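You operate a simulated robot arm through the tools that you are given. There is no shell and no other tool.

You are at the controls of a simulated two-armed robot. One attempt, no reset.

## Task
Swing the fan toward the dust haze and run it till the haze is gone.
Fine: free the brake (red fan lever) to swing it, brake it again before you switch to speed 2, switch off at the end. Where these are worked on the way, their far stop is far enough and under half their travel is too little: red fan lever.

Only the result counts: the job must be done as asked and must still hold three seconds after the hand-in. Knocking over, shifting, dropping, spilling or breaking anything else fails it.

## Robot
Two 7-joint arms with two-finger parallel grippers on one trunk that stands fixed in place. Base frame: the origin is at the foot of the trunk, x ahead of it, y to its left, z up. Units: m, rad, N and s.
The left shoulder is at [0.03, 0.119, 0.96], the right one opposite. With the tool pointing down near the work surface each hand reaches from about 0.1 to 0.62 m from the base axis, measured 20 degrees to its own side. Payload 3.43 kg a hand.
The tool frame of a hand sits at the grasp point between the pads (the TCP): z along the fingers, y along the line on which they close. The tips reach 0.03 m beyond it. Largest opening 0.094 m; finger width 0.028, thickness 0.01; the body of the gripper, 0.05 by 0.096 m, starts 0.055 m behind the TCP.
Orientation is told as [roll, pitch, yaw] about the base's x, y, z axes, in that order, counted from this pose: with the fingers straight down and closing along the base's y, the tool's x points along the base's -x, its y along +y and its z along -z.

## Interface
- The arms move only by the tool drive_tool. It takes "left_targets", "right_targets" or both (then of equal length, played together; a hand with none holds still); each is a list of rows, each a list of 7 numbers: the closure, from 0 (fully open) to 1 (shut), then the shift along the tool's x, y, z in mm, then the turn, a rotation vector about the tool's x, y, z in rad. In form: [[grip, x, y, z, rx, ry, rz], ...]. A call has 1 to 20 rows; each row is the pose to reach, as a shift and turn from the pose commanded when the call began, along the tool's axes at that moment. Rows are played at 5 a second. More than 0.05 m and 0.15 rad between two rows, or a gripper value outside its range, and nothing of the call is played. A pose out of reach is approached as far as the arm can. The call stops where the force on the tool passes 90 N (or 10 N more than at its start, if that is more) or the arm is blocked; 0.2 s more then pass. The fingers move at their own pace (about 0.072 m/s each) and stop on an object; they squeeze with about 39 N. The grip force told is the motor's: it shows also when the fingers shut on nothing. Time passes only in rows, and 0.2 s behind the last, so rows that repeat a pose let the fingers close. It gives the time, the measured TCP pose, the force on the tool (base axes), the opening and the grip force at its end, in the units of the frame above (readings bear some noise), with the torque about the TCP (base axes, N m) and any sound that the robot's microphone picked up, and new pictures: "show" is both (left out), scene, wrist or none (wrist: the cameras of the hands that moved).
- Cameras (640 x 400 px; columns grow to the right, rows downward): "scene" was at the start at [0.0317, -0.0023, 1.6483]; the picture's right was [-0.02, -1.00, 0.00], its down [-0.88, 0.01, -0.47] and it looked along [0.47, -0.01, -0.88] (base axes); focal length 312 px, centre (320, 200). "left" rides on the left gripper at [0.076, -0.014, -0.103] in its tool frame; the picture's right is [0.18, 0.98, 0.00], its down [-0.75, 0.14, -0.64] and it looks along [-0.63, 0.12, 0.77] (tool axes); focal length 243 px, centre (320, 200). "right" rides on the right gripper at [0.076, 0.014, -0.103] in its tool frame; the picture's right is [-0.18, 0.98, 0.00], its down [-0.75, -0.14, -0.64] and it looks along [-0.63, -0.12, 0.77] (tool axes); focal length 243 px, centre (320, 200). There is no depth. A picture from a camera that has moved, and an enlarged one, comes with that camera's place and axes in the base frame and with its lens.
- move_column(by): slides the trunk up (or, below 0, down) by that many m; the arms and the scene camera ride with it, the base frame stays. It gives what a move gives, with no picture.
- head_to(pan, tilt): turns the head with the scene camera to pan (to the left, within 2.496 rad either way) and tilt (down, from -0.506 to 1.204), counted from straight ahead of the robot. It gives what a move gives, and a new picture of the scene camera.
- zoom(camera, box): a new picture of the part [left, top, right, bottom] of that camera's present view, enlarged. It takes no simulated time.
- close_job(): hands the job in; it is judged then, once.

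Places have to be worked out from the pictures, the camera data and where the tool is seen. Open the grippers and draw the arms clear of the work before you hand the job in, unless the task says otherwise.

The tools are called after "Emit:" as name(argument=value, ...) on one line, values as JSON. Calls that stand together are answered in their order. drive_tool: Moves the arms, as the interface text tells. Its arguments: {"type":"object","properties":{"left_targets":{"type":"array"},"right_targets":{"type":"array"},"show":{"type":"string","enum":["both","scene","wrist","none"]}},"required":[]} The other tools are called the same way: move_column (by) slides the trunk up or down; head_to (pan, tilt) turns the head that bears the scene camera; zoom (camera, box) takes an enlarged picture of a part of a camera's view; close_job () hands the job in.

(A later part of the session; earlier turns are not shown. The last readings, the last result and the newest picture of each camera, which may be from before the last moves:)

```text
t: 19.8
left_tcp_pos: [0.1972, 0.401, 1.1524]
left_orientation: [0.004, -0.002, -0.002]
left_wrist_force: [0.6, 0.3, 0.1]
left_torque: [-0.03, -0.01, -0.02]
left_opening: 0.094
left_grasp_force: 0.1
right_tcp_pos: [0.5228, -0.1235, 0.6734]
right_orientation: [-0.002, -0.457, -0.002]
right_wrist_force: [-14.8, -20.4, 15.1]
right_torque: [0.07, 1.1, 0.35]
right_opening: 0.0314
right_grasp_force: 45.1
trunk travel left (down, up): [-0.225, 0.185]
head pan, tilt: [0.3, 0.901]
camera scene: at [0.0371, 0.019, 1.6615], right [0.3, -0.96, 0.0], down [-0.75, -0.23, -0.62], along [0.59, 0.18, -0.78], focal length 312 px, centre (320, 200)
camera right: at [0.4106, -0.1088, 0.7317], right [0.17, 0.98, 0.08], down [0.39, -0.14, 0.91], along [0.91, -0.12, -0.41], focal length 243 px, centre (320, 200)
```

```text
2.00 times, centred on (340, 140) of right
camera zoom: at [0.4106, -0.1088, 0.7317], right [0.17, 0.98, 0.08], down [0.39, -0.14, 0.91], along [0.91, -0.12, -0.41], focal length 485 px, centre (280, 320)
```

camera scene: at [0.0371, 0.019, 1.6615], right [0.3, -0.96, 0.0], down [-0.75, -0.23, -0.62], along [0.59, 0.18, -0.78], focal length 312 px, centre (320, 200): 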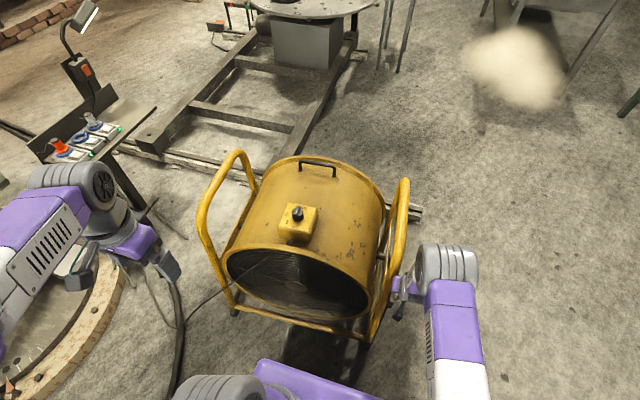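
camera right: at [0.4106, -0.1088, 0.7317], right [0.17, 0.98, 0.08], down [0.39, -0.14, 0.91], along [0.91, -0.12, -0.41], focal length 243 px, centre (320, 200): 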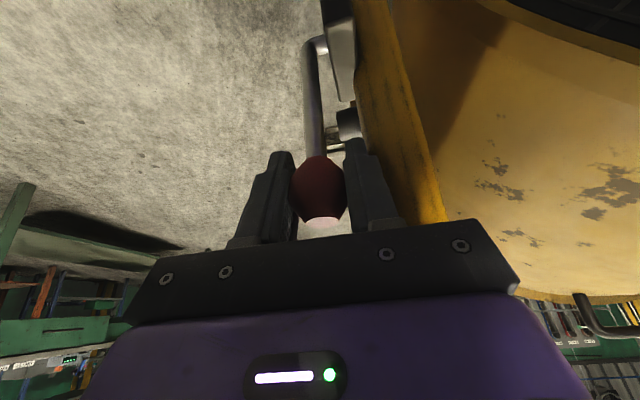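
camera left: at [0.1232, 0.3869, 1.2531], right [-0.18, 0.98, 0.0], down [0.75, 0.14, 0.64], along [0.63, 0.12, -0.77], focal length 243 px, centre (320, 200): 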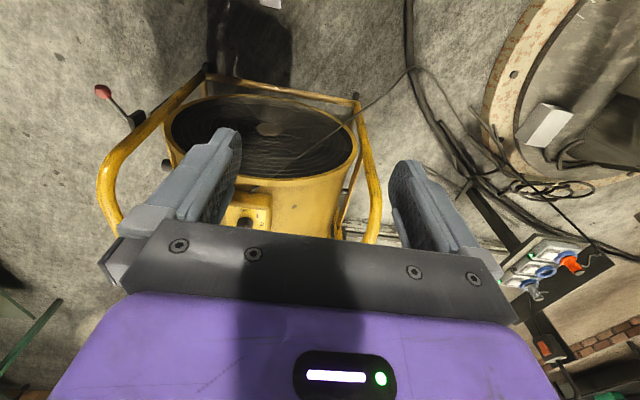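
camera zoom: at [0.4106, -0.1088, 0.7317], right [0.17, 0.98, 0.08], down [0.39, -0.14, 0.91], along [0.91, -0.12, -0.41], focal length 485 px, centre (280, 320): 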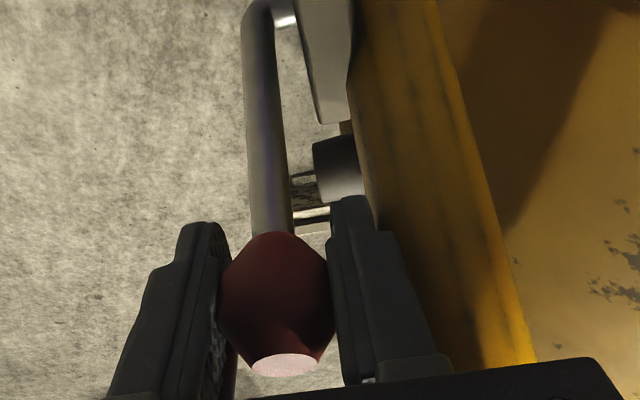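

The pictures show the lever upright at ~91° while the fan itself has begun to turn slightly, so the brake is off and the lever seems to be near its far stop. I let go of the ball with a slight opening (to spare the tube) and back off to look.

Emit:
drive_tool(right_targets=[[0.6, 0, -5, 0, 0, 0, 0], [0.45, 0, -7, 0, 0, 0, 0], [0.45, 0, -7, 0, 0, 0, 0], [0.45, 0, -9, -30, 0, 0, 0], [0.45, 0, -9, -60, 0, 0, 0], [0.45, 0, -9, -100, 0, 0, 0], [0.45, 20, -40, -130, 0, 0, 0]], show="both")

Emit:
zoom(camera="right", box=[220, 0, 460, 200])

Emit:
zoom(camera="scene", box=[180, 140, 440, 340])

```text
t: 21.4
left_tcp_pos: [0.1988, 0.4009, 1.1518]
left_orientation: [0.002, 0.0, -0.001]
left_wrist_force: [-0.4, 0.4, 0.7]
left_torque: [0.0, 0.02, 0.0]
left_opening: 0.0939
left_grasp_force: 0.0
right_tcp_pos: [0.4512, -0.1602, 0.7812]
right_orientation: [0.003, -0.461, 0.0]
right_wrist_force: [-0.7, -0.1, 0.5]
right_torque: [0.01, -0.01, 0.01]
right_opening: 0.0518
right_grasp_force: 0.0
trunk travel left (down, up): [-0.225, 0.185]
head pan, tilt: [0.3, 0.901]
camera scene: at [0.0396, 0.0196, 1.6614], right [0.3, -0.96, 0.0], down [-0.75, -0.23, -0.62], along [0.59, 0.18, -0.78], focal length 312 px, centre (320, 200)
camera right: at [0.3388, -0.147, 0.8397], right [0.16, 0.98, 0.08], down [0.39, -0.14, 0.91], along [0.91, -0.12, -0.41], focal length 243 px, centre (320, 200)
```

scene: 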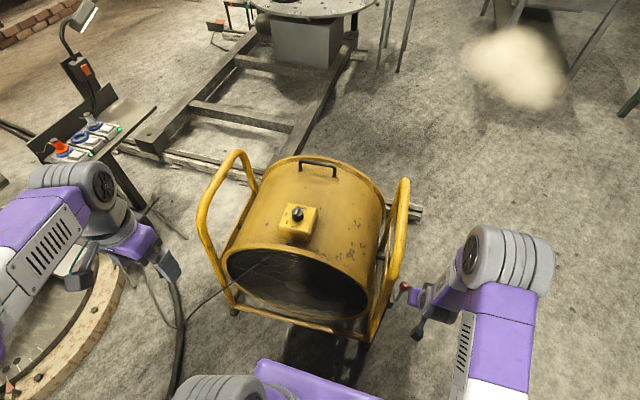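
right: 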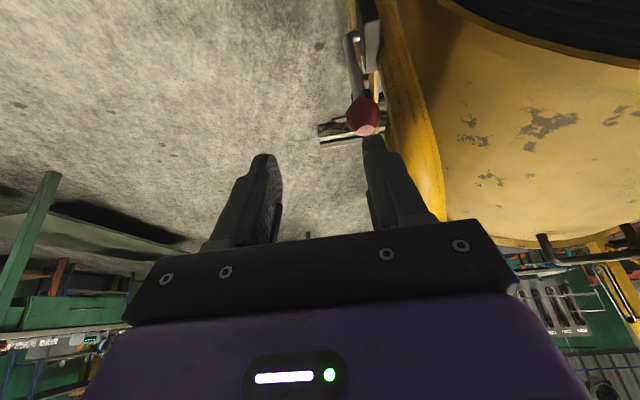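

```text
2.00 times, centred on (340, 100) of right
camera zoom: at [0.3388, -0.147, 0.8397], right [0.16, 0.98, 0.08], down [0.39, -0.14, 0.91], along [0.91, -0.12, -0.41], focal length 485 px, centre (280, 400)
```

zoom: 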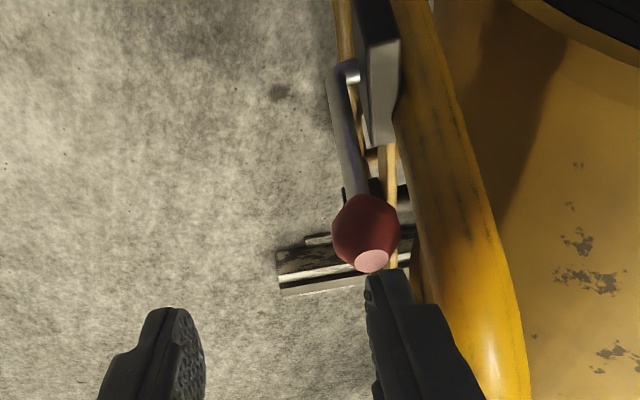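

```text
2.00 times, centred on (310, 240) of scene
camera zoom: at [0.0396, 0.0196, 1.6614], right [0.3, -0.96, 0.0], down [-0.75, -0.23, -0.62], along [0.59, 0.18, -0.78], focal length 623 px, centre (340, 120)
```

zoom: 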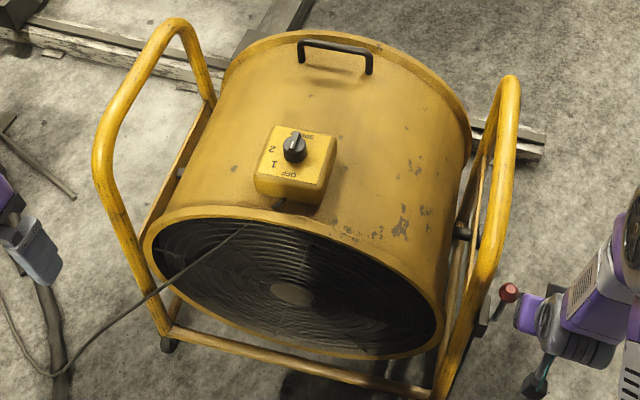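

The fan's frame turned a few degrees with my push, so the brake is off with the lever upright at its stop. To turn the fan clockwise I'll grip the front-right upright below the lever from the right side; I draw the right hand out and turn it to point left.

Emit:
drive_tool(right_targets=[[0.3, 24, -30, 10, 0, 0, 0], [0.3, 48, -60, 21, 0, 0, 0], [0.3, 71, -90, 32, 0, 0, 0], [0.3, 71, -90, 32, -0.107, -0.066, -0.066], [0.3, 71, -90, 32, -0.214, -0.133, -0.133], [0.3, 71, -90, 32, -0.321, -0.199, -0.199], [0.3, 71, -90, 32, -0.428, -0.266, -0.266], [0.3, 71, -90, 32, -0.535, -0.332, -0.332], [0.3, 71, -90, 32, -0.642, -0.398, -0.398], [0.3, 71, -90, 32, -0.749, -0.465, -0.465], [0.3, 71, -90, 32, -0.856, -0.531, -0.531], [0.3, 71, -90, 32, -0.963, -0.597, -0.597], [0.3, 71, -90, 32, -1.07, -0.664, -0.664], [0.3, 71, -90, 32, -1.177, -0.73, -0.73], [0.3, 71, -90, 32, -1.284, -0.797, -0.797], [0.3, 71, -90, 32, -1.391, -0.863, -0.863]], show="both")

```text
t: 24.8
left_tcp_pos: [0.1993, 0.4009, 1.1512]
left_orientation: [0.002, 0.001, -0.002]
left_wrist_force: [-0.1, -0.2, 0.3]
left_torque: [0.0, 0.01, 0.03]
left_opening: 0.0938
left_grasp_force: 0.1
right_tcp_pos: [0.3996, -0.2502, 0.7207]
right_orientation: [1.989, -1.569, -0.417]
right_wrist_force: [-0.8, -0.3, 0.0]
right_torque: [0.01, 0.04, 0.02]
right_opening: 0.066
right_grasp_force: 0.1
trunk travel left (down, up): [-0.225, 0.185]
head pan, tilt: [0.3, 0.901]
camera scene: at [0.04, 0.021, 1.6613], right [0.3, -0.96, 0.0], down [-0.75, -0.23, -0.62], along [0.59, 0.18, -0.78], focal length 312 px, centre (320, 200)
camera right: at [0.3865, -0.3529, 0.6444], right [-0.98, 0.0, 0.19], down [0.14, -0.64, 0.75], along [0.12, 0.77, 0.63], focal length 243 px, centre (320, 200)
```

scene: 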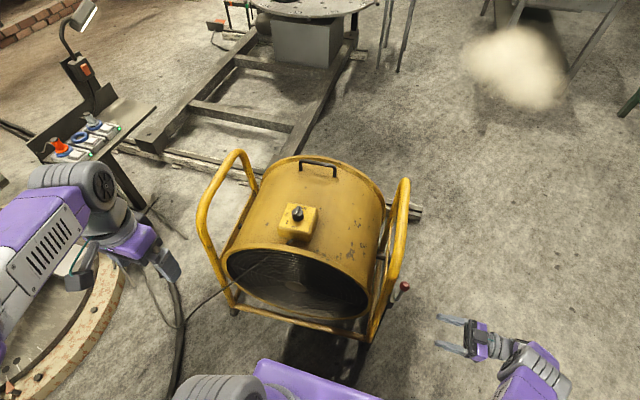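
right: 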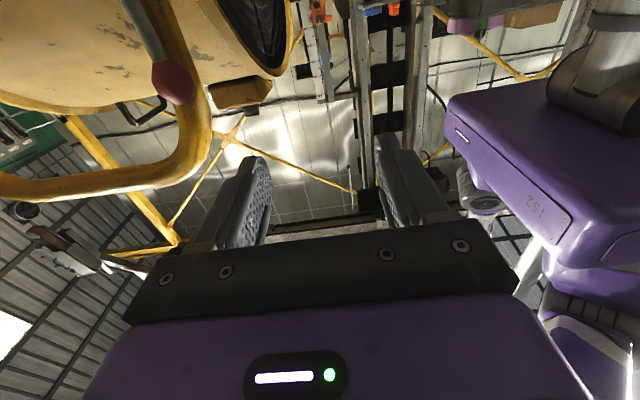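

The right hand now points left with its fingers closing along x. I zoom on the lever and tube to measure them in the fan's present pose.

Emit:
zoom(camera="scene", box=[350, 260, 430, 360])

Emit:
zoom(camera="scene", box=[190, 140, 430, 360])

```text
4.00 times, centred on (390, 310) of scene
camera zoom: at [0.04, 0.021, 1.6613], right [0.3, -0.96, 0.0], down [-0.75, -0.23, -0.62], along [0.59, 0.18, -0.78], focal length 1247 px, centre (40, -240)
```

zoom: 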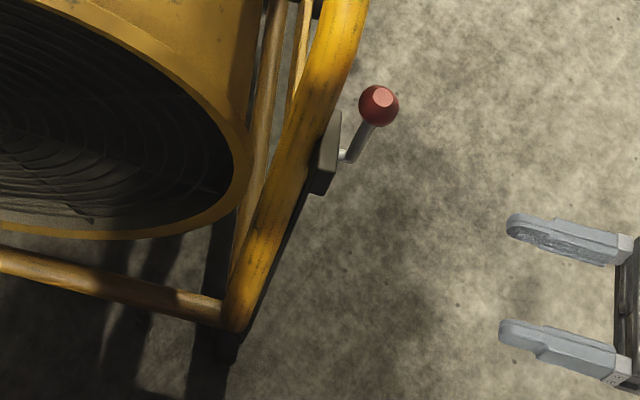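

```text
1.82 times, centred on (310, 250) of scene
camera zoom: at [0.04, 0.021, 1.6613], right [0.3, -0.96, 0.0], down [-0.75, -0.23, -0.62], along [0.59, 0.18, -0.78], focal length 567 px, centre (338, 109)
```

zoom: 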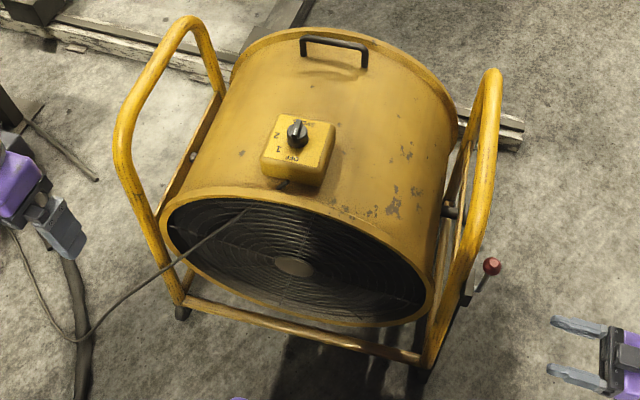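

The tube's centre at grip height is about (0.517, -0.082), and the ball is at (0.522, -0.127, 0.675), lever upright. I lower the trunk by 0.2 m so the right arm can reach the tube under the lever bracket.

Emit:
move_column(by=-0.2)

Emit:
drive_tool(right_targets=[[0.3, 20, -20, 0, 0, 0, 0], [0.3, 45, -45, 0, 0, 0, 0], [0.3, 70, -70, 10, 0, 0, 0], [0.3, 95, -95, 25, 0, 0, 0], [0.3, 120, -117, 40, 0, 0, 0]], show="both")

Emit:
zoom(camera="scene", box=[300, 200, 480, 340])

```text
t: 27.0
left_tcp_pos: [0.1984, 0.4021, 0.9509]
left_orientation: [-0.001, -0.001, 0.0]
left_wrist_force: [0.1, -1.2, 0.3]
left_torque: [0.0, -0.02, -0.04]
left_opening: 0.0939
left_grasp_force: 0.0
right_tcp_pos: [0.4005, -0.2502, 0.5213]
right_orientation: [1.144, -1.569, 0.424]
right_wrist_force: [0.1, 0.0, -0.7]
right_torque: [0.01, 0.0, -0.02]
right_opening: 0.0657
right_grasp_force: 0.1
trunk travel left (down, up): [-0.025, 0.385]
head pan, tilt: [0.3, 0.901]
```

```text
t: 28.2
left_tcp_pos: [0.1995, 0.4024, 0.9504]
left_orientation: [-0.001, 0.0, 0.0]
left_wrist_force: [0.0, 0.3, -0.2]
left_torque: [0.03, -0.03, 0.0]
left_opening: 0.0943
left_grasp_force: 0.1
right_tcp_pos: [0.4553, -0.1745, 0.4997]
right_orientation: [1.19, -1.568, 0.38]
right_wrist_force: [-0.4, -0.3, 0.5]
right_torque: [-0.01, 0.0, 0.0]
right_opening: 0.0658
right_grasp_force: 0.2
right hand out of reach, approached as far as the arm can: row 1, 2, 3, 4, 5
trunk travel left (down, up): [-0.025, 0.385]
head pan, tilt: [0.3, 0.901]
camera scene: at [0.0398, 0.0212, 1.4613], right [0.3, -0.96, 0.0], down [-0.75, -0.23, -0.62], along [0.59, 0.18, -0.78], focal length 312 px, centre (320, 200)
camera right: at [0.441, -0.2766, 0.4232], right [-0.98, 0.0, 0.19], down [0.14, -0.64, 0.75], along [0.12, 0.77, 0.63], focal length 243 px, centre (320, 200)
```

scene: 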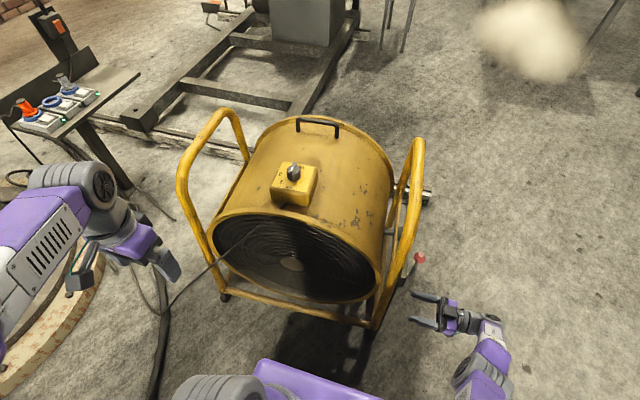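
right: 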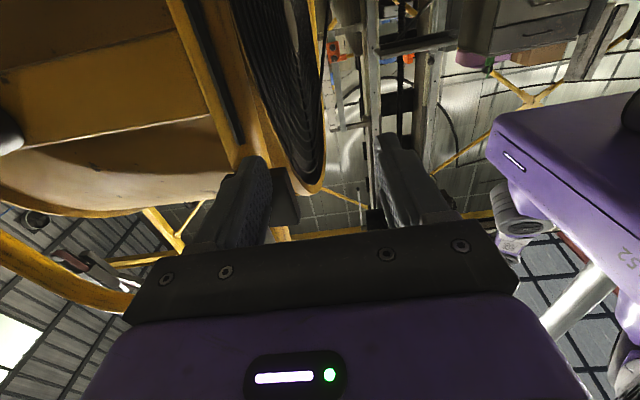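

```text
2.86 times, centred on (390, 270) of scene
camera zoom: at [0.0398, 0.0212, 1.4613], right [0.3, -0.96, 0.0], down [-0.75, -0.23, -0.62], along [0.59, 0.18, -0.78], focal length 890 px, centre (120, 0)
```

zoom: 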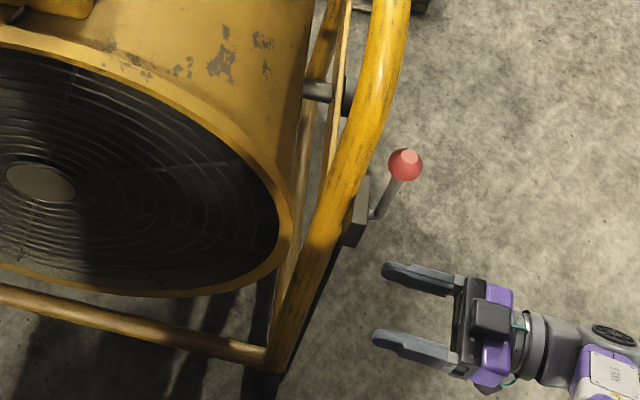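

That orientation can't go lower (it stopped at about (0.455, -0.175, 0.50)). I tilt the fingers downward by ~35°, which should suit the arm better, without shifting yet.

Emit:
drive_tool(right_targets=[[0.3, 0, 0, 0, 0, 0.14, 0], [0.3, 0, 0, 0, 0, 0.28, 0], [0.3, 0, 0, 0, 0, 0.42, 0], [0.3, 0, 0, 0, 0, 0.56, 0], [0.3, 0, 0, 0, 0, 0.6, 0]], show="both")

```text
t: 29.4
left_tcp_pos: [0.1993, 0.4003, 0.9518]
left_orientation: [0.001, 0.002, 0.0]
left_wrist_force: [0.0, 0.3, 0.9]
left_torque: [-0.01, 0.01, -0.01]
left_opening: 0.0941
left_grasp_force: 0.0
right_tcp_pos: [0.5159, -0.1974, 0.4573]
right_orientation: [0.003, -0.969, 1.564]
right_wrist_force: [-0.3, 0.4, 0.4]
right_torque: [-0.03, 0.03, -0.03]
right_opening: 0.0659
right_grasp_force: 0.1
right hand out of reach, approached as far as the arm can: row 1, 2, 3, 4, 5
trunk travel left (down, up): [-0.025, 0.385]
head pan, tilt: [0.3, 0.901]
camera scene: at [0.0399, 0.0211, 1.4613], right [0.3, -0.96, 0.0], down [-0.75, -0.23, -0.62], along [0.59, 0.18, -0.78], focal length 312 px, centre (320, 200)
camera right: at [0.5028, -0.3261, 0.4529], right [-0.98, 0.11, 0.15], down [0.14, -0.1, 0.98], along [0.12, 0.99, 0.09], focal length 243 px, centre (320, 200)
```

scene: 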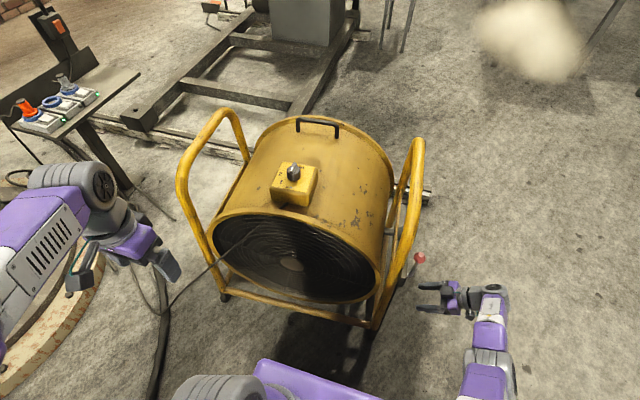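
right: 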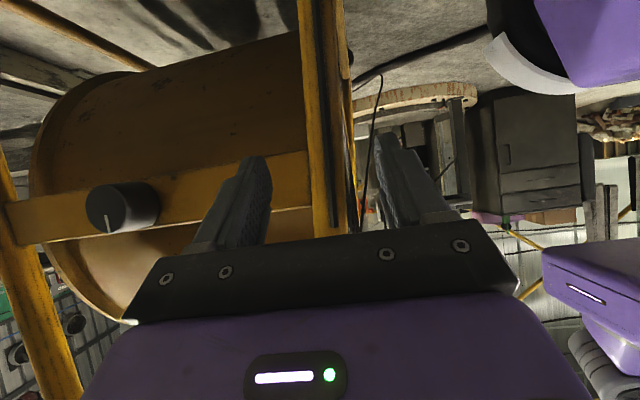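

The camera looks along +y and shows the upright tube with a wide side rail behind it at z 0.43–0.51, so I must grip below 0.42. Reach is limited by the wrist distance, so I swing the hand to approach diagonally (45° forward-left), backing off first.

Emit:
drive_tool(right_targets=[[0.3, -5, 17, 2, 0.118, -0.047, 0.057], [0.3, -11, 33, 4, 0.236, -0.095, 0.114], [0.3, -16, 50, 6, 0.354, -0.142, 0.171], [0.3, -22, 67, 8, 0.473, -0.189, 0.229], [0.3, -27, 83, 10, 0.591, -0.237, 0.286], [0.3, -32, 100, 12, 0.709, -0.284, 0.343]], show="both")

Emit:
zoom(camera="right", box=[140, 0, 500, 240])

Emit:
zoom(camera="scene", box=[300, 200, 480, 340])

```text
t: 30.8
left_tcp_pos: [0.1989, 0.4015, 0.9506]
left_orientation: [0.0, -0.001, -0.001]
left_wrist_force: [-0.8, 0.0, -0.3]
left_torque: [0.0, 0.03, 0.0]
left_opening: 0.0939
left_grasp_force: 0.1
right_tcp_pos: [0.551, -0.293, 0.432]
right_orientation: [0.004, -1.27, 0.779]
right_wrist_force: [-0.1, -0.6, 1.0]
right_torque: [-0.03, -0.03, -0.03]
right_opening: 0.0657
right_grasp_force: 0.0
right hand out of reach, approached as far as the arm can: row 1, 2, 3, 4, 5, 6
trunk travel left (down, up): [-0.025, 0.385]
head pan, tilt: [0.3, 0.901]
camera scene: at [0.0397, 0.0209, 1.4613], right [0.3, -0.96, 0.0], down [-0.75, -0.23, -0.62], along [0.59, 0.18, -0.78], focal length 312 px, centre (320, 200)
camera right: at [0.4562, -0.3689, 0.3891], right [-0.66, 0.73, 0.18], down [-0.18, -0.38, 0.91], along [0.73, 0.56, 0.38], focal length 243 px, centre (320, 200)
```

scene: 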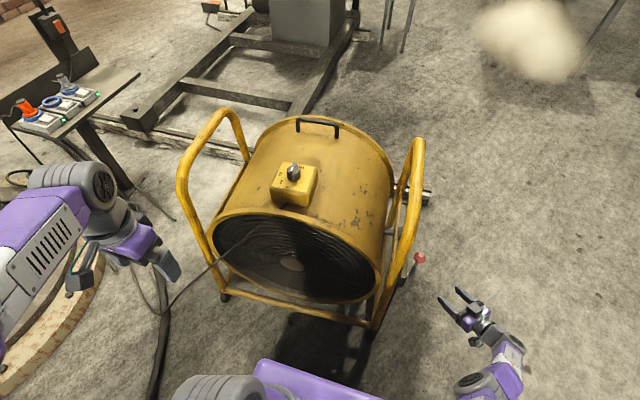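
right: 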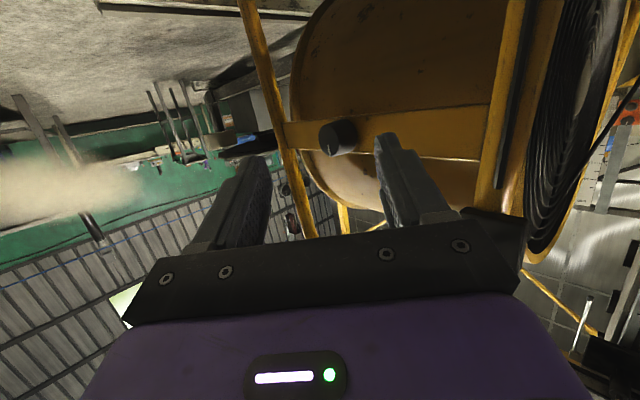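

```text
1.67 times, centred on (320, 120) of right
camera zoom: at [0.4562, -0.3689, 0.3891], right [-0.66, 0.73, 0.18], down [-0.18, -0.38, 0.91], along [0.73, 0.56, 0.38], focal length 404 px, centre (320, 333)
```

zoom: 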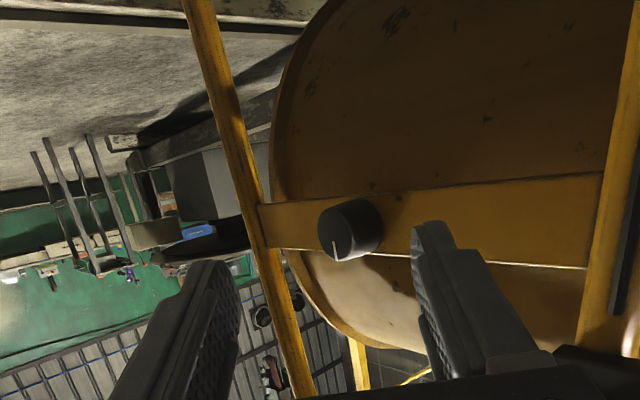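

```text
2.86 times, centred on (390, 270) of scene
camera zoom: at [0.0397, 0.0209, 1.4613], right [0.3, -0.96, 0.0], down [-0.75, -0.23, -0.62], along [0.59, 0.18, -0.78], focal length 890 px, centre (120, 0)
```

zoom: 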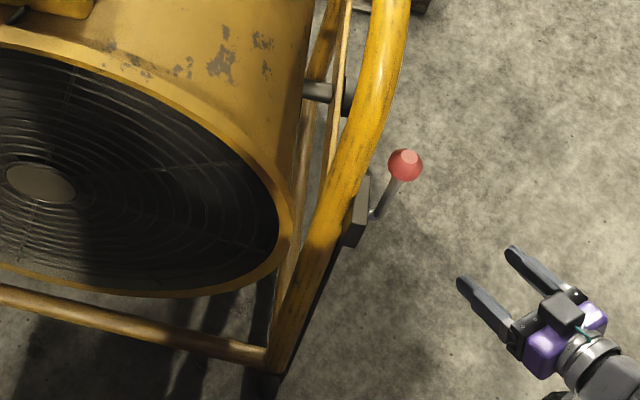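

The arm hung up on a joint limit again at (0.55, -0.29, 0.43), not where commanded. I tip the fingers more downward (about 45°), which worked earlier, keeping the commanded place.

Emit:
drive_tool(right_targets=[[0.3, 0, 0, 0, 0, 0.12, 0], [0.3, 0, 0, 0, 0, 0.24, 0], [0.3, 0, 0, 0, 0, 0.36, 0], [0.3, 0, 0, 0, 0, 0.47, 0]], show="both")

```text
t: 31.8
left_tcp_pos: [0.1985, 0.4015, 0.9518]
left_orientation: [0.001, 0.0, 0.0]
left_wrist_force: [-1.0, 0.8, -0.4]
left_torque: [0.0, -0.01, 0.03]
left_opening: 0.0938
left_grasp_force: 0.2
right_tcp_pos: [0.5785, -0.3043, 0.4013]
right_orientation: [0.002, -0.799, 0.784]
right_wrist_force: [0.3, -0.4, 0.1]
right_torque: [0.01, 0.0, -0.02]
right_opening: 0.0659
right_grasp_force: 0.1
right hand out of reach, approached as far as the arm can: row 1, 2, 3, 4
trunk travel left (down, up): [-0.025, 0.385]
head pan, tilt: [0.3, 0.901]
camera scene: at [0.0398, 0.0211, 1.4613], right [0.3, -0.96, 0.0], down [-0.75, -0.23, -0.62], along [0.59, 0.18, -0.78], focal length 312 px, centre (320, 200)
camera right: at [0.4804, -0.3851, 0.4189], right [-0.6, 0.79, 0.13], down [0.15, -0.05, 0.99], along [0.78, 0.62, -0.08], focal length 243 px, centre (320, 200)
```

scene: 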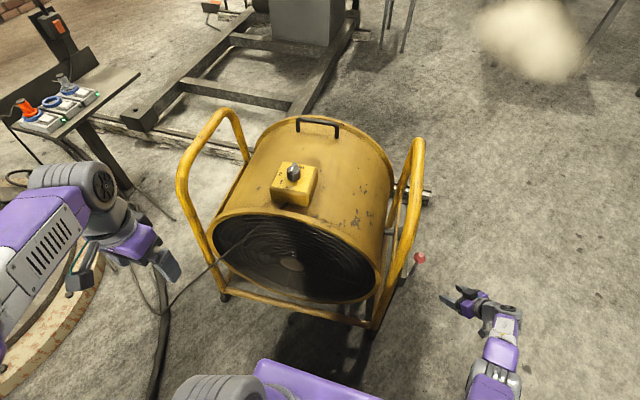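
right: 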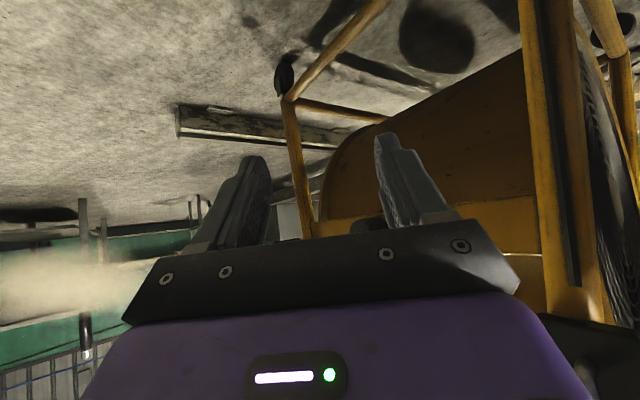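

The arm seems caught in a stretched posture. I send it to a comfortable place up and back, (0.35, -0.28, 0.67), to let the elbow bend again.

Emit:
drive_tool(right_targets=[[0.3, -16, -4, -43, 0, 0, 0], [0.3, -33, -7, -86, 0, 0, 0], [0.3, -49, -11, -129, 0, 0, 0], [0.3, -65, -15, -172, 0, 0, 0], [0.3, -82, -18, -215, 0, 0, 0], [0.3, -98, -22, -258, 0, 0, 0], [0.3, -98, -22, -258, 0, 0, 0]], show="both")

```text
t: 33.4
left_tcp_pos: [0.1989, 0.402, 0.9512]
left_orientation: [0.0, 0.0, 0.0]
left_wrist_force: [-1.0, -0.5, -0.1]
left_torque: [-0.01, 0.02, 0.03]
left_opening: 0.0942
left_grasp_force: 0.1
right_tcp_pos: [0.5887, -0.4666, 0.6211]
right_orientation: [0.003, -0.799, 0.784]
right_wrist_force: [-1.3, 0.3, 0.4]
right_torque: [-0.01, -0.03, 0.01]
right_opening: 0.0657
right_grasp_force: 0.1
right hand out of reach, approached as far as the arm can: row 1, 2, 3, 4, 5, 6, 7
trunk travel left (down, up): [-0.025, 0.385]
head pan, tilt: [0.3, 0.901]
camera scene: at [0.0397, 0.0208, 1.4613], right [0.3, -0.96, 0.0], down [-0.75, -0.23, -0.62], along [0.59, 0.18, -0.78], focal length 312 px, centre (320, 200)
camera right: at [0.4898, -0.5471, 0.6376], right [-0.6, 0.79, 0.13], down [0.15, -0.05, 0.99], along [0.78, 0.62, -0.08], focal length 243 px, centre (320, 200)
```

scene: 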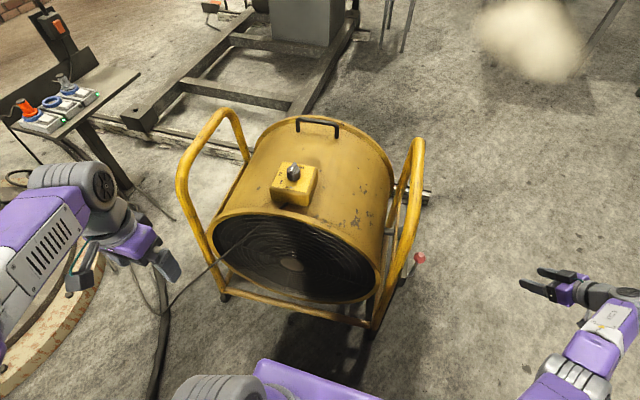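
right: 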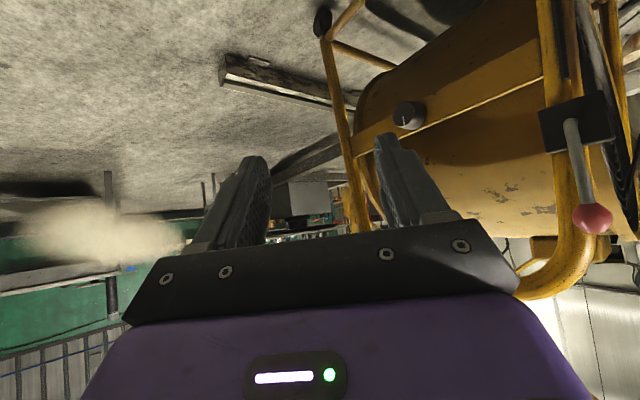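

It is still caught at a joint limit and has drifted out to (0.59, -0.47, 0.62). I unwind the hand back to fingers-down in free space to restore a good arm posture.

Emit:
drive_tool(right_targets=[[0.3, -9, 0, -9, 0.039, 0.095, 0.093], [0.3, -18, 0, -17, 0.078, 0.189, 0.185], [0.3, -27, 0, -26, 0.117, 0.284, 0.278], [0.3, -36, 0, -35, 0.157, 0.379, 0.371], [0.3, -45, 0, -44, 0.196, 0.473, 0.463], [0.3, -54, 0, -52, 0.235, 0.568, 0.556], [0.3, -63, 0, -61, 0.274, 0.663, 0.648], [0.3, -72, 0, -70, 0.313, 0.757, 0.741], [0.3, -72, 0, -70, 0.313, 0.757, 0.741]], show="scene")

```text
t: 35.4
left_tcp_pos: [0.1996, 0.402, 0.9503]
left_orientation: [-0.001, -0.001, 0.0]
left_wrist_force: [-0.1, -0.5, 0.1]
left_torque: [-0.01, 0.02, 0.01]
left_opening: 0.0939
left_grasp_force: 0.0
right_tcp_pos: [0.5815, -0.4606, 0.7234]
right_orientation: [0.0, 0.002, -0.003]
right_wrist_force: [-0.4, 0.2, 0.1]
right_torque: [0.01, 0.02, 0.0]
right_opening: 0.0659
right_grasp_force: 0.0
right hand out of reach, approached as far as the arm can: row 1, 2, 3, 4, 5, 6, 8, 9
trunk travel left (down, up): [-0.025, 0.385]
head pan, tilt: [0.3, 0.901]
camera scene: at [0.0399, 0.0216, 1.4613], right [0.3, -0.96, 0.0], down [-0.75, -0.23, -0.62], along [0.59, 0.18, -0.78], focal length 312 px, centre (320, 200)
```

scene: 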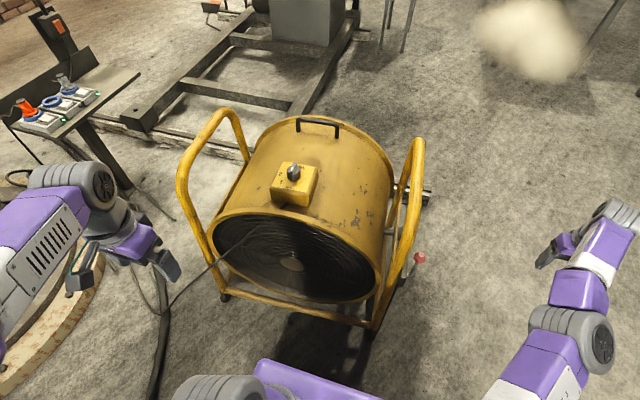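

From the numbers, each call is counted from the pose actually attained, and the arm is simply at its outer reach now. I bring the right hand back in, fingers down, to about (0.35, -0.30, 0.72).

Emit:
drive_tool(right_targets=[[0.3, 39, 27, 0, 0, 0, 0], [0.3, 77, 53, 0, 0, 0, 0], [0.3, 116, 80, 0, 0, 0, 0], [0.3, 154, 107, 0, 0, 0, 0], [0.3, 193, 133, 0, 0, 0, 0], [0.3, 231, 160, 0, 0, 0, 0]], show="scene")

```text
t: 36.8
left_tcp_pos: [0.1995, 0.4003, 0.9505]
left_orientation: [0.001, 0.0, 0.0]
left_wrist_force: [-0.7, -0.8, 0.0]
left_torque: [0.0, -0.01, 0.01]
left_opening: 0.094
left_grasp_force: 0.1
right_tcp_pos: [0.5826, -0.4551, 0.7242]
right_orientation: [0.0, 0.002, 0.001]
right_wrist_force: [0.1, -0.2, 0.1]
right_torque: [0.01, 0.01, -0.01]
right_opening: 0.0658
right_grasp_force: 0.0
right hand out of reach, approached as far as the arm can: row 1, 2, 3, 4, 5, 6
trunk travel left (down, up): [-0.025, 0.385]
head pan, tilt: [0.3, 0.901]
camera scene: at [0.0398, 0.021, 1.4613], right [0.3, -0.96, 0.0], down [-0.75, -0.23, -0.62], along [0.59, 0.18, -0.78], focal length 312 px, centre (320, 200)
```

scene: 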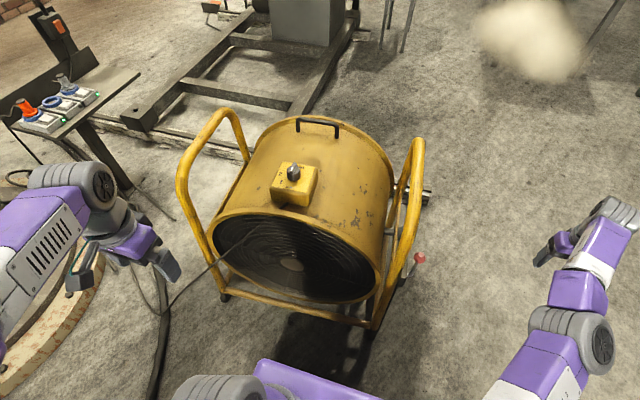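

It hardly moved: inward motion is blocked in this stretched posture. I try other directions in single small steps to find what frees the elbow, first upward.

Emit:
drive_tool(right_targets=[[0.3, 0, 0, -40, 0, 0, 0], [0.3, 0, 0, -80, 0, 0, 0], [0.3, 20, 20, -120, 0, 0, 0], [0.3, 50, 40, -150, 0, 0, 0]], show="scene")

```text
t: 37.8
left_tcp_pos: [0.1989, 0.4016, 0.9513]
left_orientation: [0.0, 0.002, 0.0]
left_wrist_force: [0.3, 0.2, 0.2]
left_torque: [0.0, 0.01, 0.0]
left_opening: 0.0942
left_grasp_force: 0.0
right_tcp_pos: [0.565, -0.4339, 0.8786]
right_orientation: [-0.001, 0.005, 0.0]
right_wrist_force: [0.0, 0.0, -0.1]
right_torque: [0.01, 0.0, 0.01]
right_opening: 0.0659
right_grasp_force: 0.1
right hand out of reach, approached as far as the arm can: row 2, 3, 4
trunk travel left (down, up): [-0.025, 0.385]
head pan, tilt: [0.3, 0.901]
camera scene: at [0.0399, 0.0204, 1.4613], right [0.3, -0.96, 0.0], down [-0.75, -0.23, -0.62], along [0.59, 0.18, -0.78], focal length 312 px, centre (320, 200)
```

scene: 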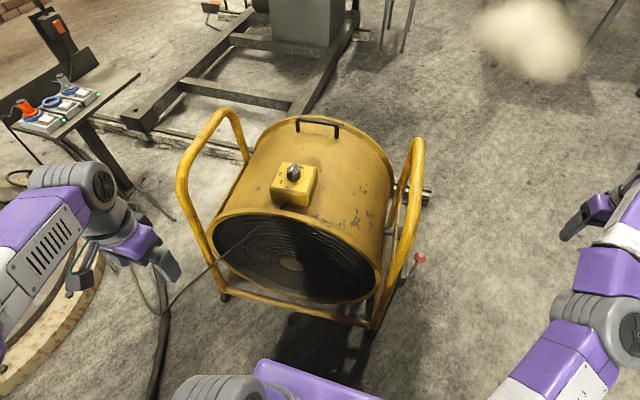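

Upward works. I look at the right arm's posture with the head camera to understand which joint is caught.

Emit:
head_to(pan=-0.7, tilt=0.75)

```text
t: 39.0
left_tcp_pos: [0.2, 0.4028, 0.9512]
left_orientation: [-0.001, 0.0, -0.001]
left_wrist_force: [-0.5, 0.0, 0.5]
left_torque: [-0.02, 0.02, -0.05]
left_opening: 0.0939
left_grasp_force: 0.1
right_tcp_pos: [0.5657, -0.4344, 0.8773]
right_orientation: [0.0, 0.0, 0.001]
right_wrist_force: [-0.7, -0.3, -0.3]
right_torque: [-0.04, 0.0, 0.04]
right_opening: 0.0657
right_grasp_force: 0.0
trunk travel left (down, up): [-0.025, 0.385]
head pan, tilt: [-0.7, 0.75]
camera scene: at [0.0311, -0.0546, 1.4732], right [-0.64, -0.77, 0.0], down [-0.52, 0.44, -0.73], along [0.56, -0.47, -0.68], focal length 312 px, centre (320, 200)
```

scene: 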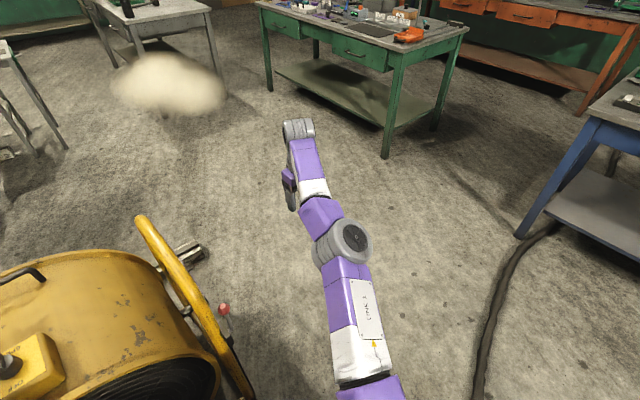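

The arm is stretched almost straight. I try pulling the hand straight back toward the shoulder (along -x) and leftward in larger steps to see whether the elbow folds.

Emit:
drive_tool(right_targets=[[0.3, 49, 0, 0, 0, 0, 0], [0.3, 98, 0, 0, 0, 0, 0], [0.3, 147, 0, 0, 0, 0, 0]], show="scene")

```text
t: 39.8
left_tcp_pos: [0.1981, 0.401, 0.9507]
left_orientation: [0.0, 0.0, -0.001]
left_wrist_force: [0.0, 0.1, 0.0]
left_torque: [-0.02, 0.05, 0.02]
left_opening: 0.0939
left_grasp_force: 0.1
right_tcp_pos: [0.5266, -0.4819, 0.9101]
right_orientation: [0.0, 0.002, 0.001]
right_wrist_force: [-0.7, 0.0, -0.6]
right_torque: [-0.01, 0.04, -0.03]
right_opening: 0.066
right_grasp_force: 0.0
right hand out of reach, approached as far as the arm can: row 1, 2, 3
trunk travel left (down, up): [-0.025, 0.385]
head pan, tilt: [-0.7, 0.75]
camera scene: at [0.0311, -0.0546, 1.4733], right [-0.64, -0.76, 0.0], down [-0.52, 0.44, -0.73], along [0.56, -0.47, -0.68], focal length 312 px, centre (320, 200)
```

scene: 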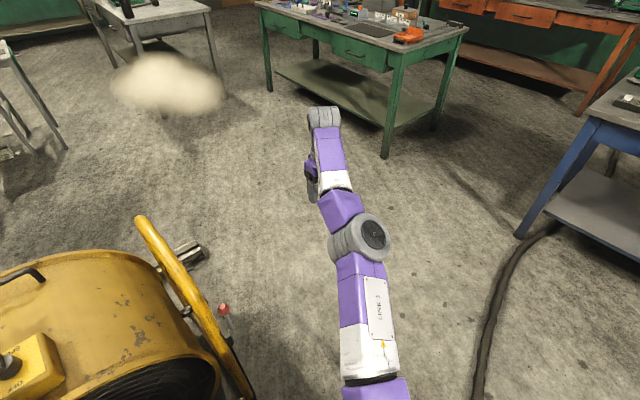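

The hand only slides over a sphere, so the elbow is pinned on the wrong side of straight. I try stretching fully outward first and then drawing in, so the elbow can snap through.

Emit:
drive_tool(right_targets=[[0.3, -33, -25, -24, 0, 0, 0], [0.3, -66, -50, -48, 0, 0, 0], [0.3, -66, -50, -48, 0, 0, 0], [0.3, -33, -25, -24, 0, 0, 0], [0.3, 0, 0, 0, 0, 0, 0], [0.3, 33, 25, 24, 0, 0, 0], [0.3, 66, 50, 48, 0, 0, 0], [0.3, 99, 75, 72, 0, 0, 0]], show="scene")

```text
t: 41.6
left_tcp_pos: [0.1986, 0.4018, 0.9507]
left_orientation: [0.0, 0.001, 0.0]
left_wrist_force: [0.5, -0.2, 0.0]
left_torque: [0.04, -0.02, -0.02]
left_opening: 0.094
left_grasp_force: 0.1
right_tcp_pos: [0.5339, -0.4756, 0.9062]
right_orientation: [0.002, 0.001, 0.001]
right_wrist_force: [0.5, 0.2, -0.4]
right_torque: [0.03, 0.0, -0.02]
right_opening: 0.0657
right_grasp_force: 0.0
right hand out of reach, approached as far as the arm can: row 1, 2, 3, 4, 6, 7, 8
trunk travel left (down, up): [-0.025, 0.385]
head pan, tilt: [-0.7, 0.75]
camera scene: at [0.0307, -0.0547, 1.4732], right [-0.64, -0.76, 0.0], down [-0.52, 0.44, -0.73], along [0.56, -0.47, -0.68], focal length 312 px, centre (320, 200)
```

scene: 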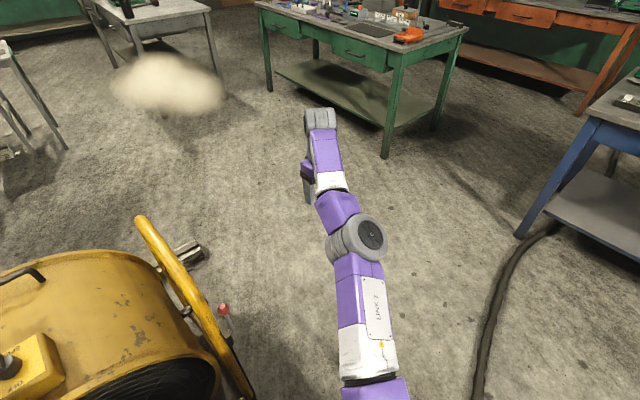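

Still pinned. I suspect a wrist joint at its limit rather than the elbow, so I try turning the hand about its own axis (first one way) while drawing inward.

Emit:
drive_tool(right_targets=[[0.3, 0, 0, 0, 0, 0, 0.14], [0.3, 0, 0, 0, 0, 0, 0.28], [0.3, 0, 0, 0, 0, 0, 0.42], [0.3, 0, 0, 0, 0, 0, 0.56], [0.3, 20, 15, 0, 0, 0, 0.6], [0.3, 40, 30, 0, 0, 0, 0.6]], show="none")

Emit:
drive_tool(right_targets=[[0.3, 0, 0, 0, 0, 0, -0.14], [0.3, 0, 0, 0, 0, 0, -0.28], [0.3, 0, 0, 0, 0, 0, -0.42], [0.3, 0, 0, 0, 0, 0, -0.56], [0.3, 0, 0, 0, 0, 0, -0.7], [0.3, 0, 0, 0, 0, 0, -0.84], [0.3, 0, 0, 0, 0, 0, -0.98], [0.3, 0, 0, 0, 0, 0, -1.12]], show="scene")

```text
t: 43.0
left_tcp_pos: [0.1997, 0.4019, 0.9511]
left_orientation: [0.0, 0.0, 0.0]
left_wrist_force: [-0.2, 0.1, 0.3]
left_torque: [0.01, -0.01, 0.02]
left_opening: 0.0942
left_grasp_force: 0.0
right_tcp_pos: [0.494, -0.4433, 0.9078]
right_orientation: [0.0, -0.002, -0.599]
right_wrist_force: [-0.5, 0.8, -0.1]
right_torque: [0.02, -0.02, -0.01]
right_opening: 0.0657
right_grasp_force: 0.2
trunk travel left (down, up): [-0.025, 0.385]
head pan, tilt: [-0.7, 0.75]
```

```text
t: 44.8
left_tcp_pos: [0.2001, 0.4022, 0.951]
left_orientation: [0.0, -0.001, 0.0]
left_wrist_force: [-0.1, -0.7, -0.2]
left_torque: [0.0, 0.0, -0.02]
left_opening: 0.0939
left_grasp_force: 0.0
right_tcp_pos: [0.4927, -0.4439, 0.9069]
right_orientation: [0.001, 0.002, 0.521]
right_wrist_force: [-0.6, -0.3, -0.5]
right_torque: [-0.04, 0.01, -0.04]
right_opening: 0.0656
right_grasp_force: 0.0
trunk travel left (down, up): [-0.025, 0.385]
head pan, tilt: [-0.7, 0.75]
camera scene: at [0.0311, -0.0547, 1.4732], right [-0.64, -0.76, 0.0], down [-0.52, 0.44, -0.73], along [0.56, -0.47, -0.68], focal length 312 px, centre (320, 200)
```

scene: 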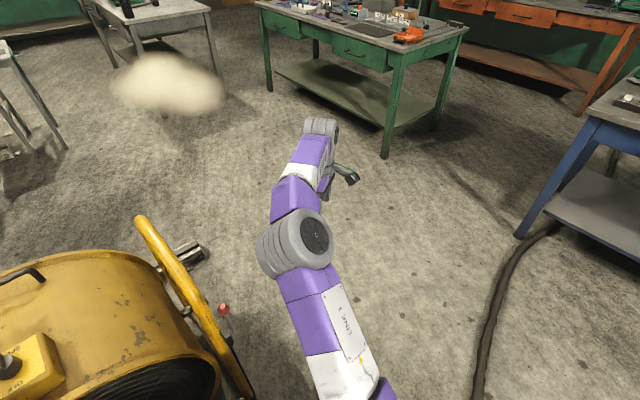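

Turning the hand freed it: the arm now folds with the elbow up, at (0.493, -0.444, 0.907). I bring it inward and lower toward (0.36, -0.25, 0.75) to check that it moves freely.

Emit:
drive_tool(right_targets=[[0.3, 3, 38, 25, 0, 0, 0], [0.3, 6, 76, 50, 0, 0, 0], [0.3, 9, 115, 75, 0, 0, 0], [0.3, 12, 153, 100, 0, 0, 0], [0.3, 15, 191, 125, 0, 0, 0], [0.3, 18, 229, 150, 0, 0, 0]], show="scene")

```text
t: 46.2
left_tcp_pos: [0.1991, 0.4015, 0.9514]
left_orientation: [0.0, 0.0, -0.001]
left_wrist_force: [-0.7, -0.1, 0.1]
left_torque: [0.0, -0.05, -0.02]
left_opening: 0.094
left_grasp_force: 0.0
right_tcp_pos: [0.363, -0.2513, 0.7581]
right_orientation: [0.001, 0.001, 0.519]
right_wrist_force: [0.0, 0.8, 0.1]
right_torque: [-0.01, 0.01, -0.02]
right_opening: 0.0659
right_grasp_force: 0.1
trunk travel left (down, up): [-0.025, 0.385]
head pan, tilt: [-0.7, 0.75]
camera scene: at [0.031, -0.0545, 1.4732], right [-0.64, -0.76, 0.0], down [-0.52, 0.44, -0.73], along [0.56, -0.47, -0.68], focal length 312 px, centre (320, 200)
```

scene: 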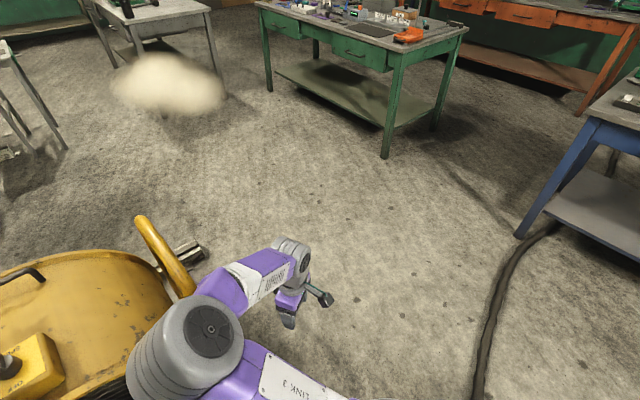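

The right arm is free but folded elbow-in, which is awkward for the tube. The left arm still has a good posture and can grip the tube from the front, so I park the right hand out to the right and bring the head back to the fan.

Emit:
drive_tool(right_targets=[[0.3, 4, -40, -25, 0, 0, 0], [0.3, 8, -80, -50, 0, 0, 0], [0.3, 12, -120, -75, 0, 0, 0], [0.3, 16, -160, -100, 0, 0, 0], [0.3, 20, -200, -125, 0, 0, 0], [0.3, 20, -230, -150, 0, 0, 0]], show="none")

Emit:
head_to(pan=0.1, tilt=0.95)

Emit:
zoom(camera="scene", box=[260, 150, 460, 350])

```text
t: 47.6
left_tcp_pos: [0.1995, 0.4011, 0.9523]
left_orientation: [0.001, 0.0, 0.0]
left_wrist_force: [-0.4, 0.1, -0.4]
left_torque: [0.0, 0.02, -0.01]
left_opening: 0.0938
left_grasp_force: 0.0
right_tcp_pos: [0.4613, -0.4644, 0.9071]
right_orientation: [0.001, 0.003, 0.518]
right_wrist_force: [0.3, 1.4, 0.1]
right_torque: [-0.02, -0.01, 0.0]
right_opening: 0.0657
right_grasp_force: 0.1
trunk travel left (down, up): [-0.025, 0.385]
head pan, tilt: [-0.7, 0.75]
```

```text
t: 48.8
left_tcp_pos: [0.1977, 0.4022, 0.9508]
left_orientation: [0.001, -0.001, 0.0]
left_wrist_force: [-0.3, 0.8, 0.2]
left_torque: [-0.01, 0.01, 0.03]
left_opening: 0.0941
left_grasp_force: 0.1
right_tcp_pos: [0.4616, -0.4646, 0.9066]
right_orientation: [0.0, 0.001, 0.521]
right_wrist_force: [0.2, 0.6, 0.0]
right_torque: [-0.02, 0.0, 0.01]
right_opening: 0.0657
right_grasp_force: 0.0
trunk travel left (down, up): [-0.025, 0.385]
head pan, tilt: [0.099, 0.949]
camera scene: at [0.0401, 0.0059, 1.4577], right [0.1, -1.0, 0.0], down [-0.81, -0.08, -0.58], along [0.58, 0.06, -0.81], focal length 312 px, centre (320, 200)
```

scene: 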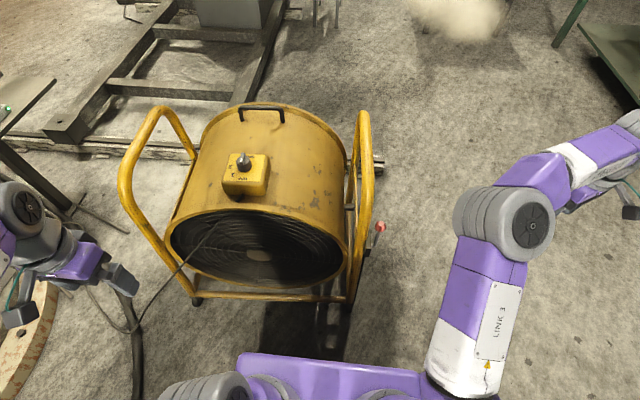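

```text
2.00 times, centred on (360, 250) of scene
camera zoom: at [0.0401, 0.0059, 1.4577], right [0.1, -1.0, 0.0], down [-0.81, -0.08, -0.58], along [0.58, 0.06, -0.81], focal length 623 px, centre (240, 100)
```

zoom: 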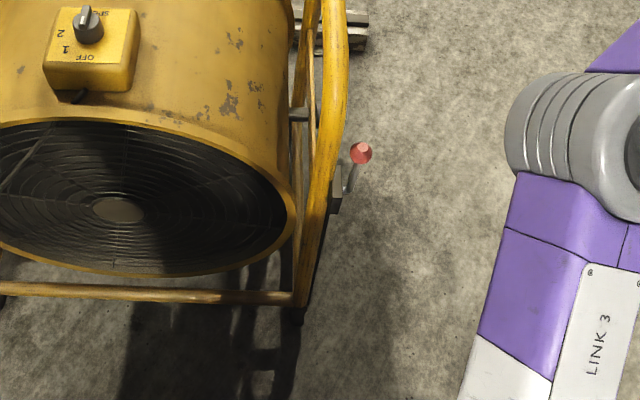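

The tube at z≈0.40 is confirmed near (0.517, -0.082) and the lever stands upright. I bring the left hand over in front of the fan to about (0.30, 0.08, 0.80), tipping its fingers forward.

Emit:
drive_tool(left_targets=[[0.3, -13, -40, 15, 0, -0.08, 0], [0.3, -26, -80, 30, 0, -0.16, 0], [0.3, -40, -120, 50, 0, -0.24, 0], [0.3, -53, -160, 70, 0, -0.34, 0], [0.3, -66, -200, 90, 0, -0.44, 0], [0.3, -80, -240, 110, 0, -0.54, 0], [0.3, -90, -280, 130, 0, -0.64, 0], [0.3, -100, -320, 150, 0, -0.74, 0]], show="both")

```text
t: 50.6
left_tcp_pos: [0.3659, 0.0399, 0.8275]
left_orientation: [0.002, -0.739, -0.002]
left_wrist_force: [0.6, -0.1, -0.3]
left_torque: [0.04, 0.01, 0.03]
left_opening: 0.0657
left_grasp_force: 0.1
left hand out of reach, approached as far as the arm can: row 4, 5, 6, 7, 8
right_tcp_pos: [0.4645, -0.4649, 0.9062]
right_orientation: [0.004, 0.005, 0.52]
right_wrist_force: [-0.3, 0.3, -1.2]
right_torque: [-0.02, 0.08, 0.0]
right_opening: 0.0658
right_grasp_force: 0.0
trunk travel left (down, up): [-0.025, 0.385]
head pan, tilt: [0.099, 0.949]
camera scene: at [0.0435, 0.0052, 1.4573], right [0.1, -0.99, 0.0], down [-0.81, -0.08, -0.58], along [0.58, 0.06, -0.81], focal length 312 px, centre (320, 200)
camera left: at [0.2419, 0.026, 0.8511], right [-0.14, 0.98, -0.12], down [0.12, 0.14, 0.98], along [0.98, 0.12, -0.14], focal length 243 px, centre (320, 200)
```

scene: 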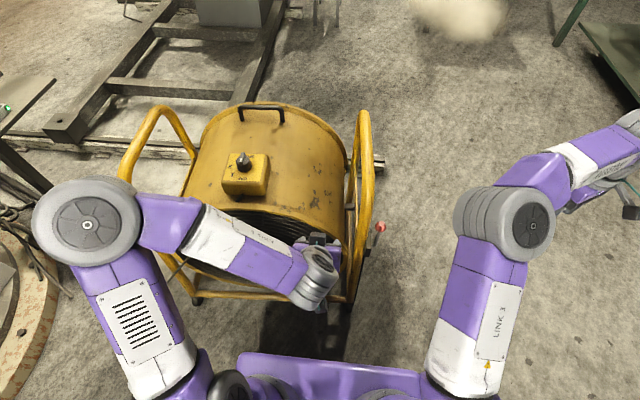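
left: 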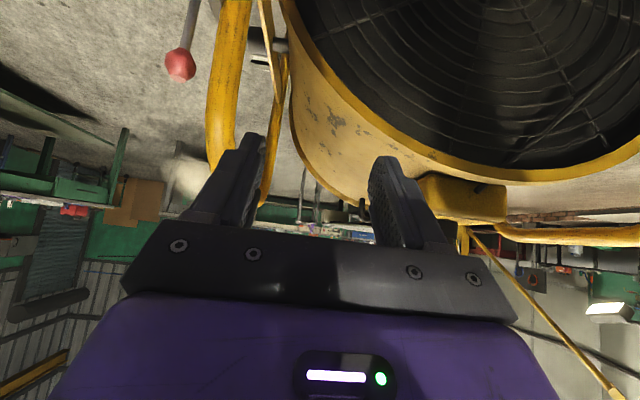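

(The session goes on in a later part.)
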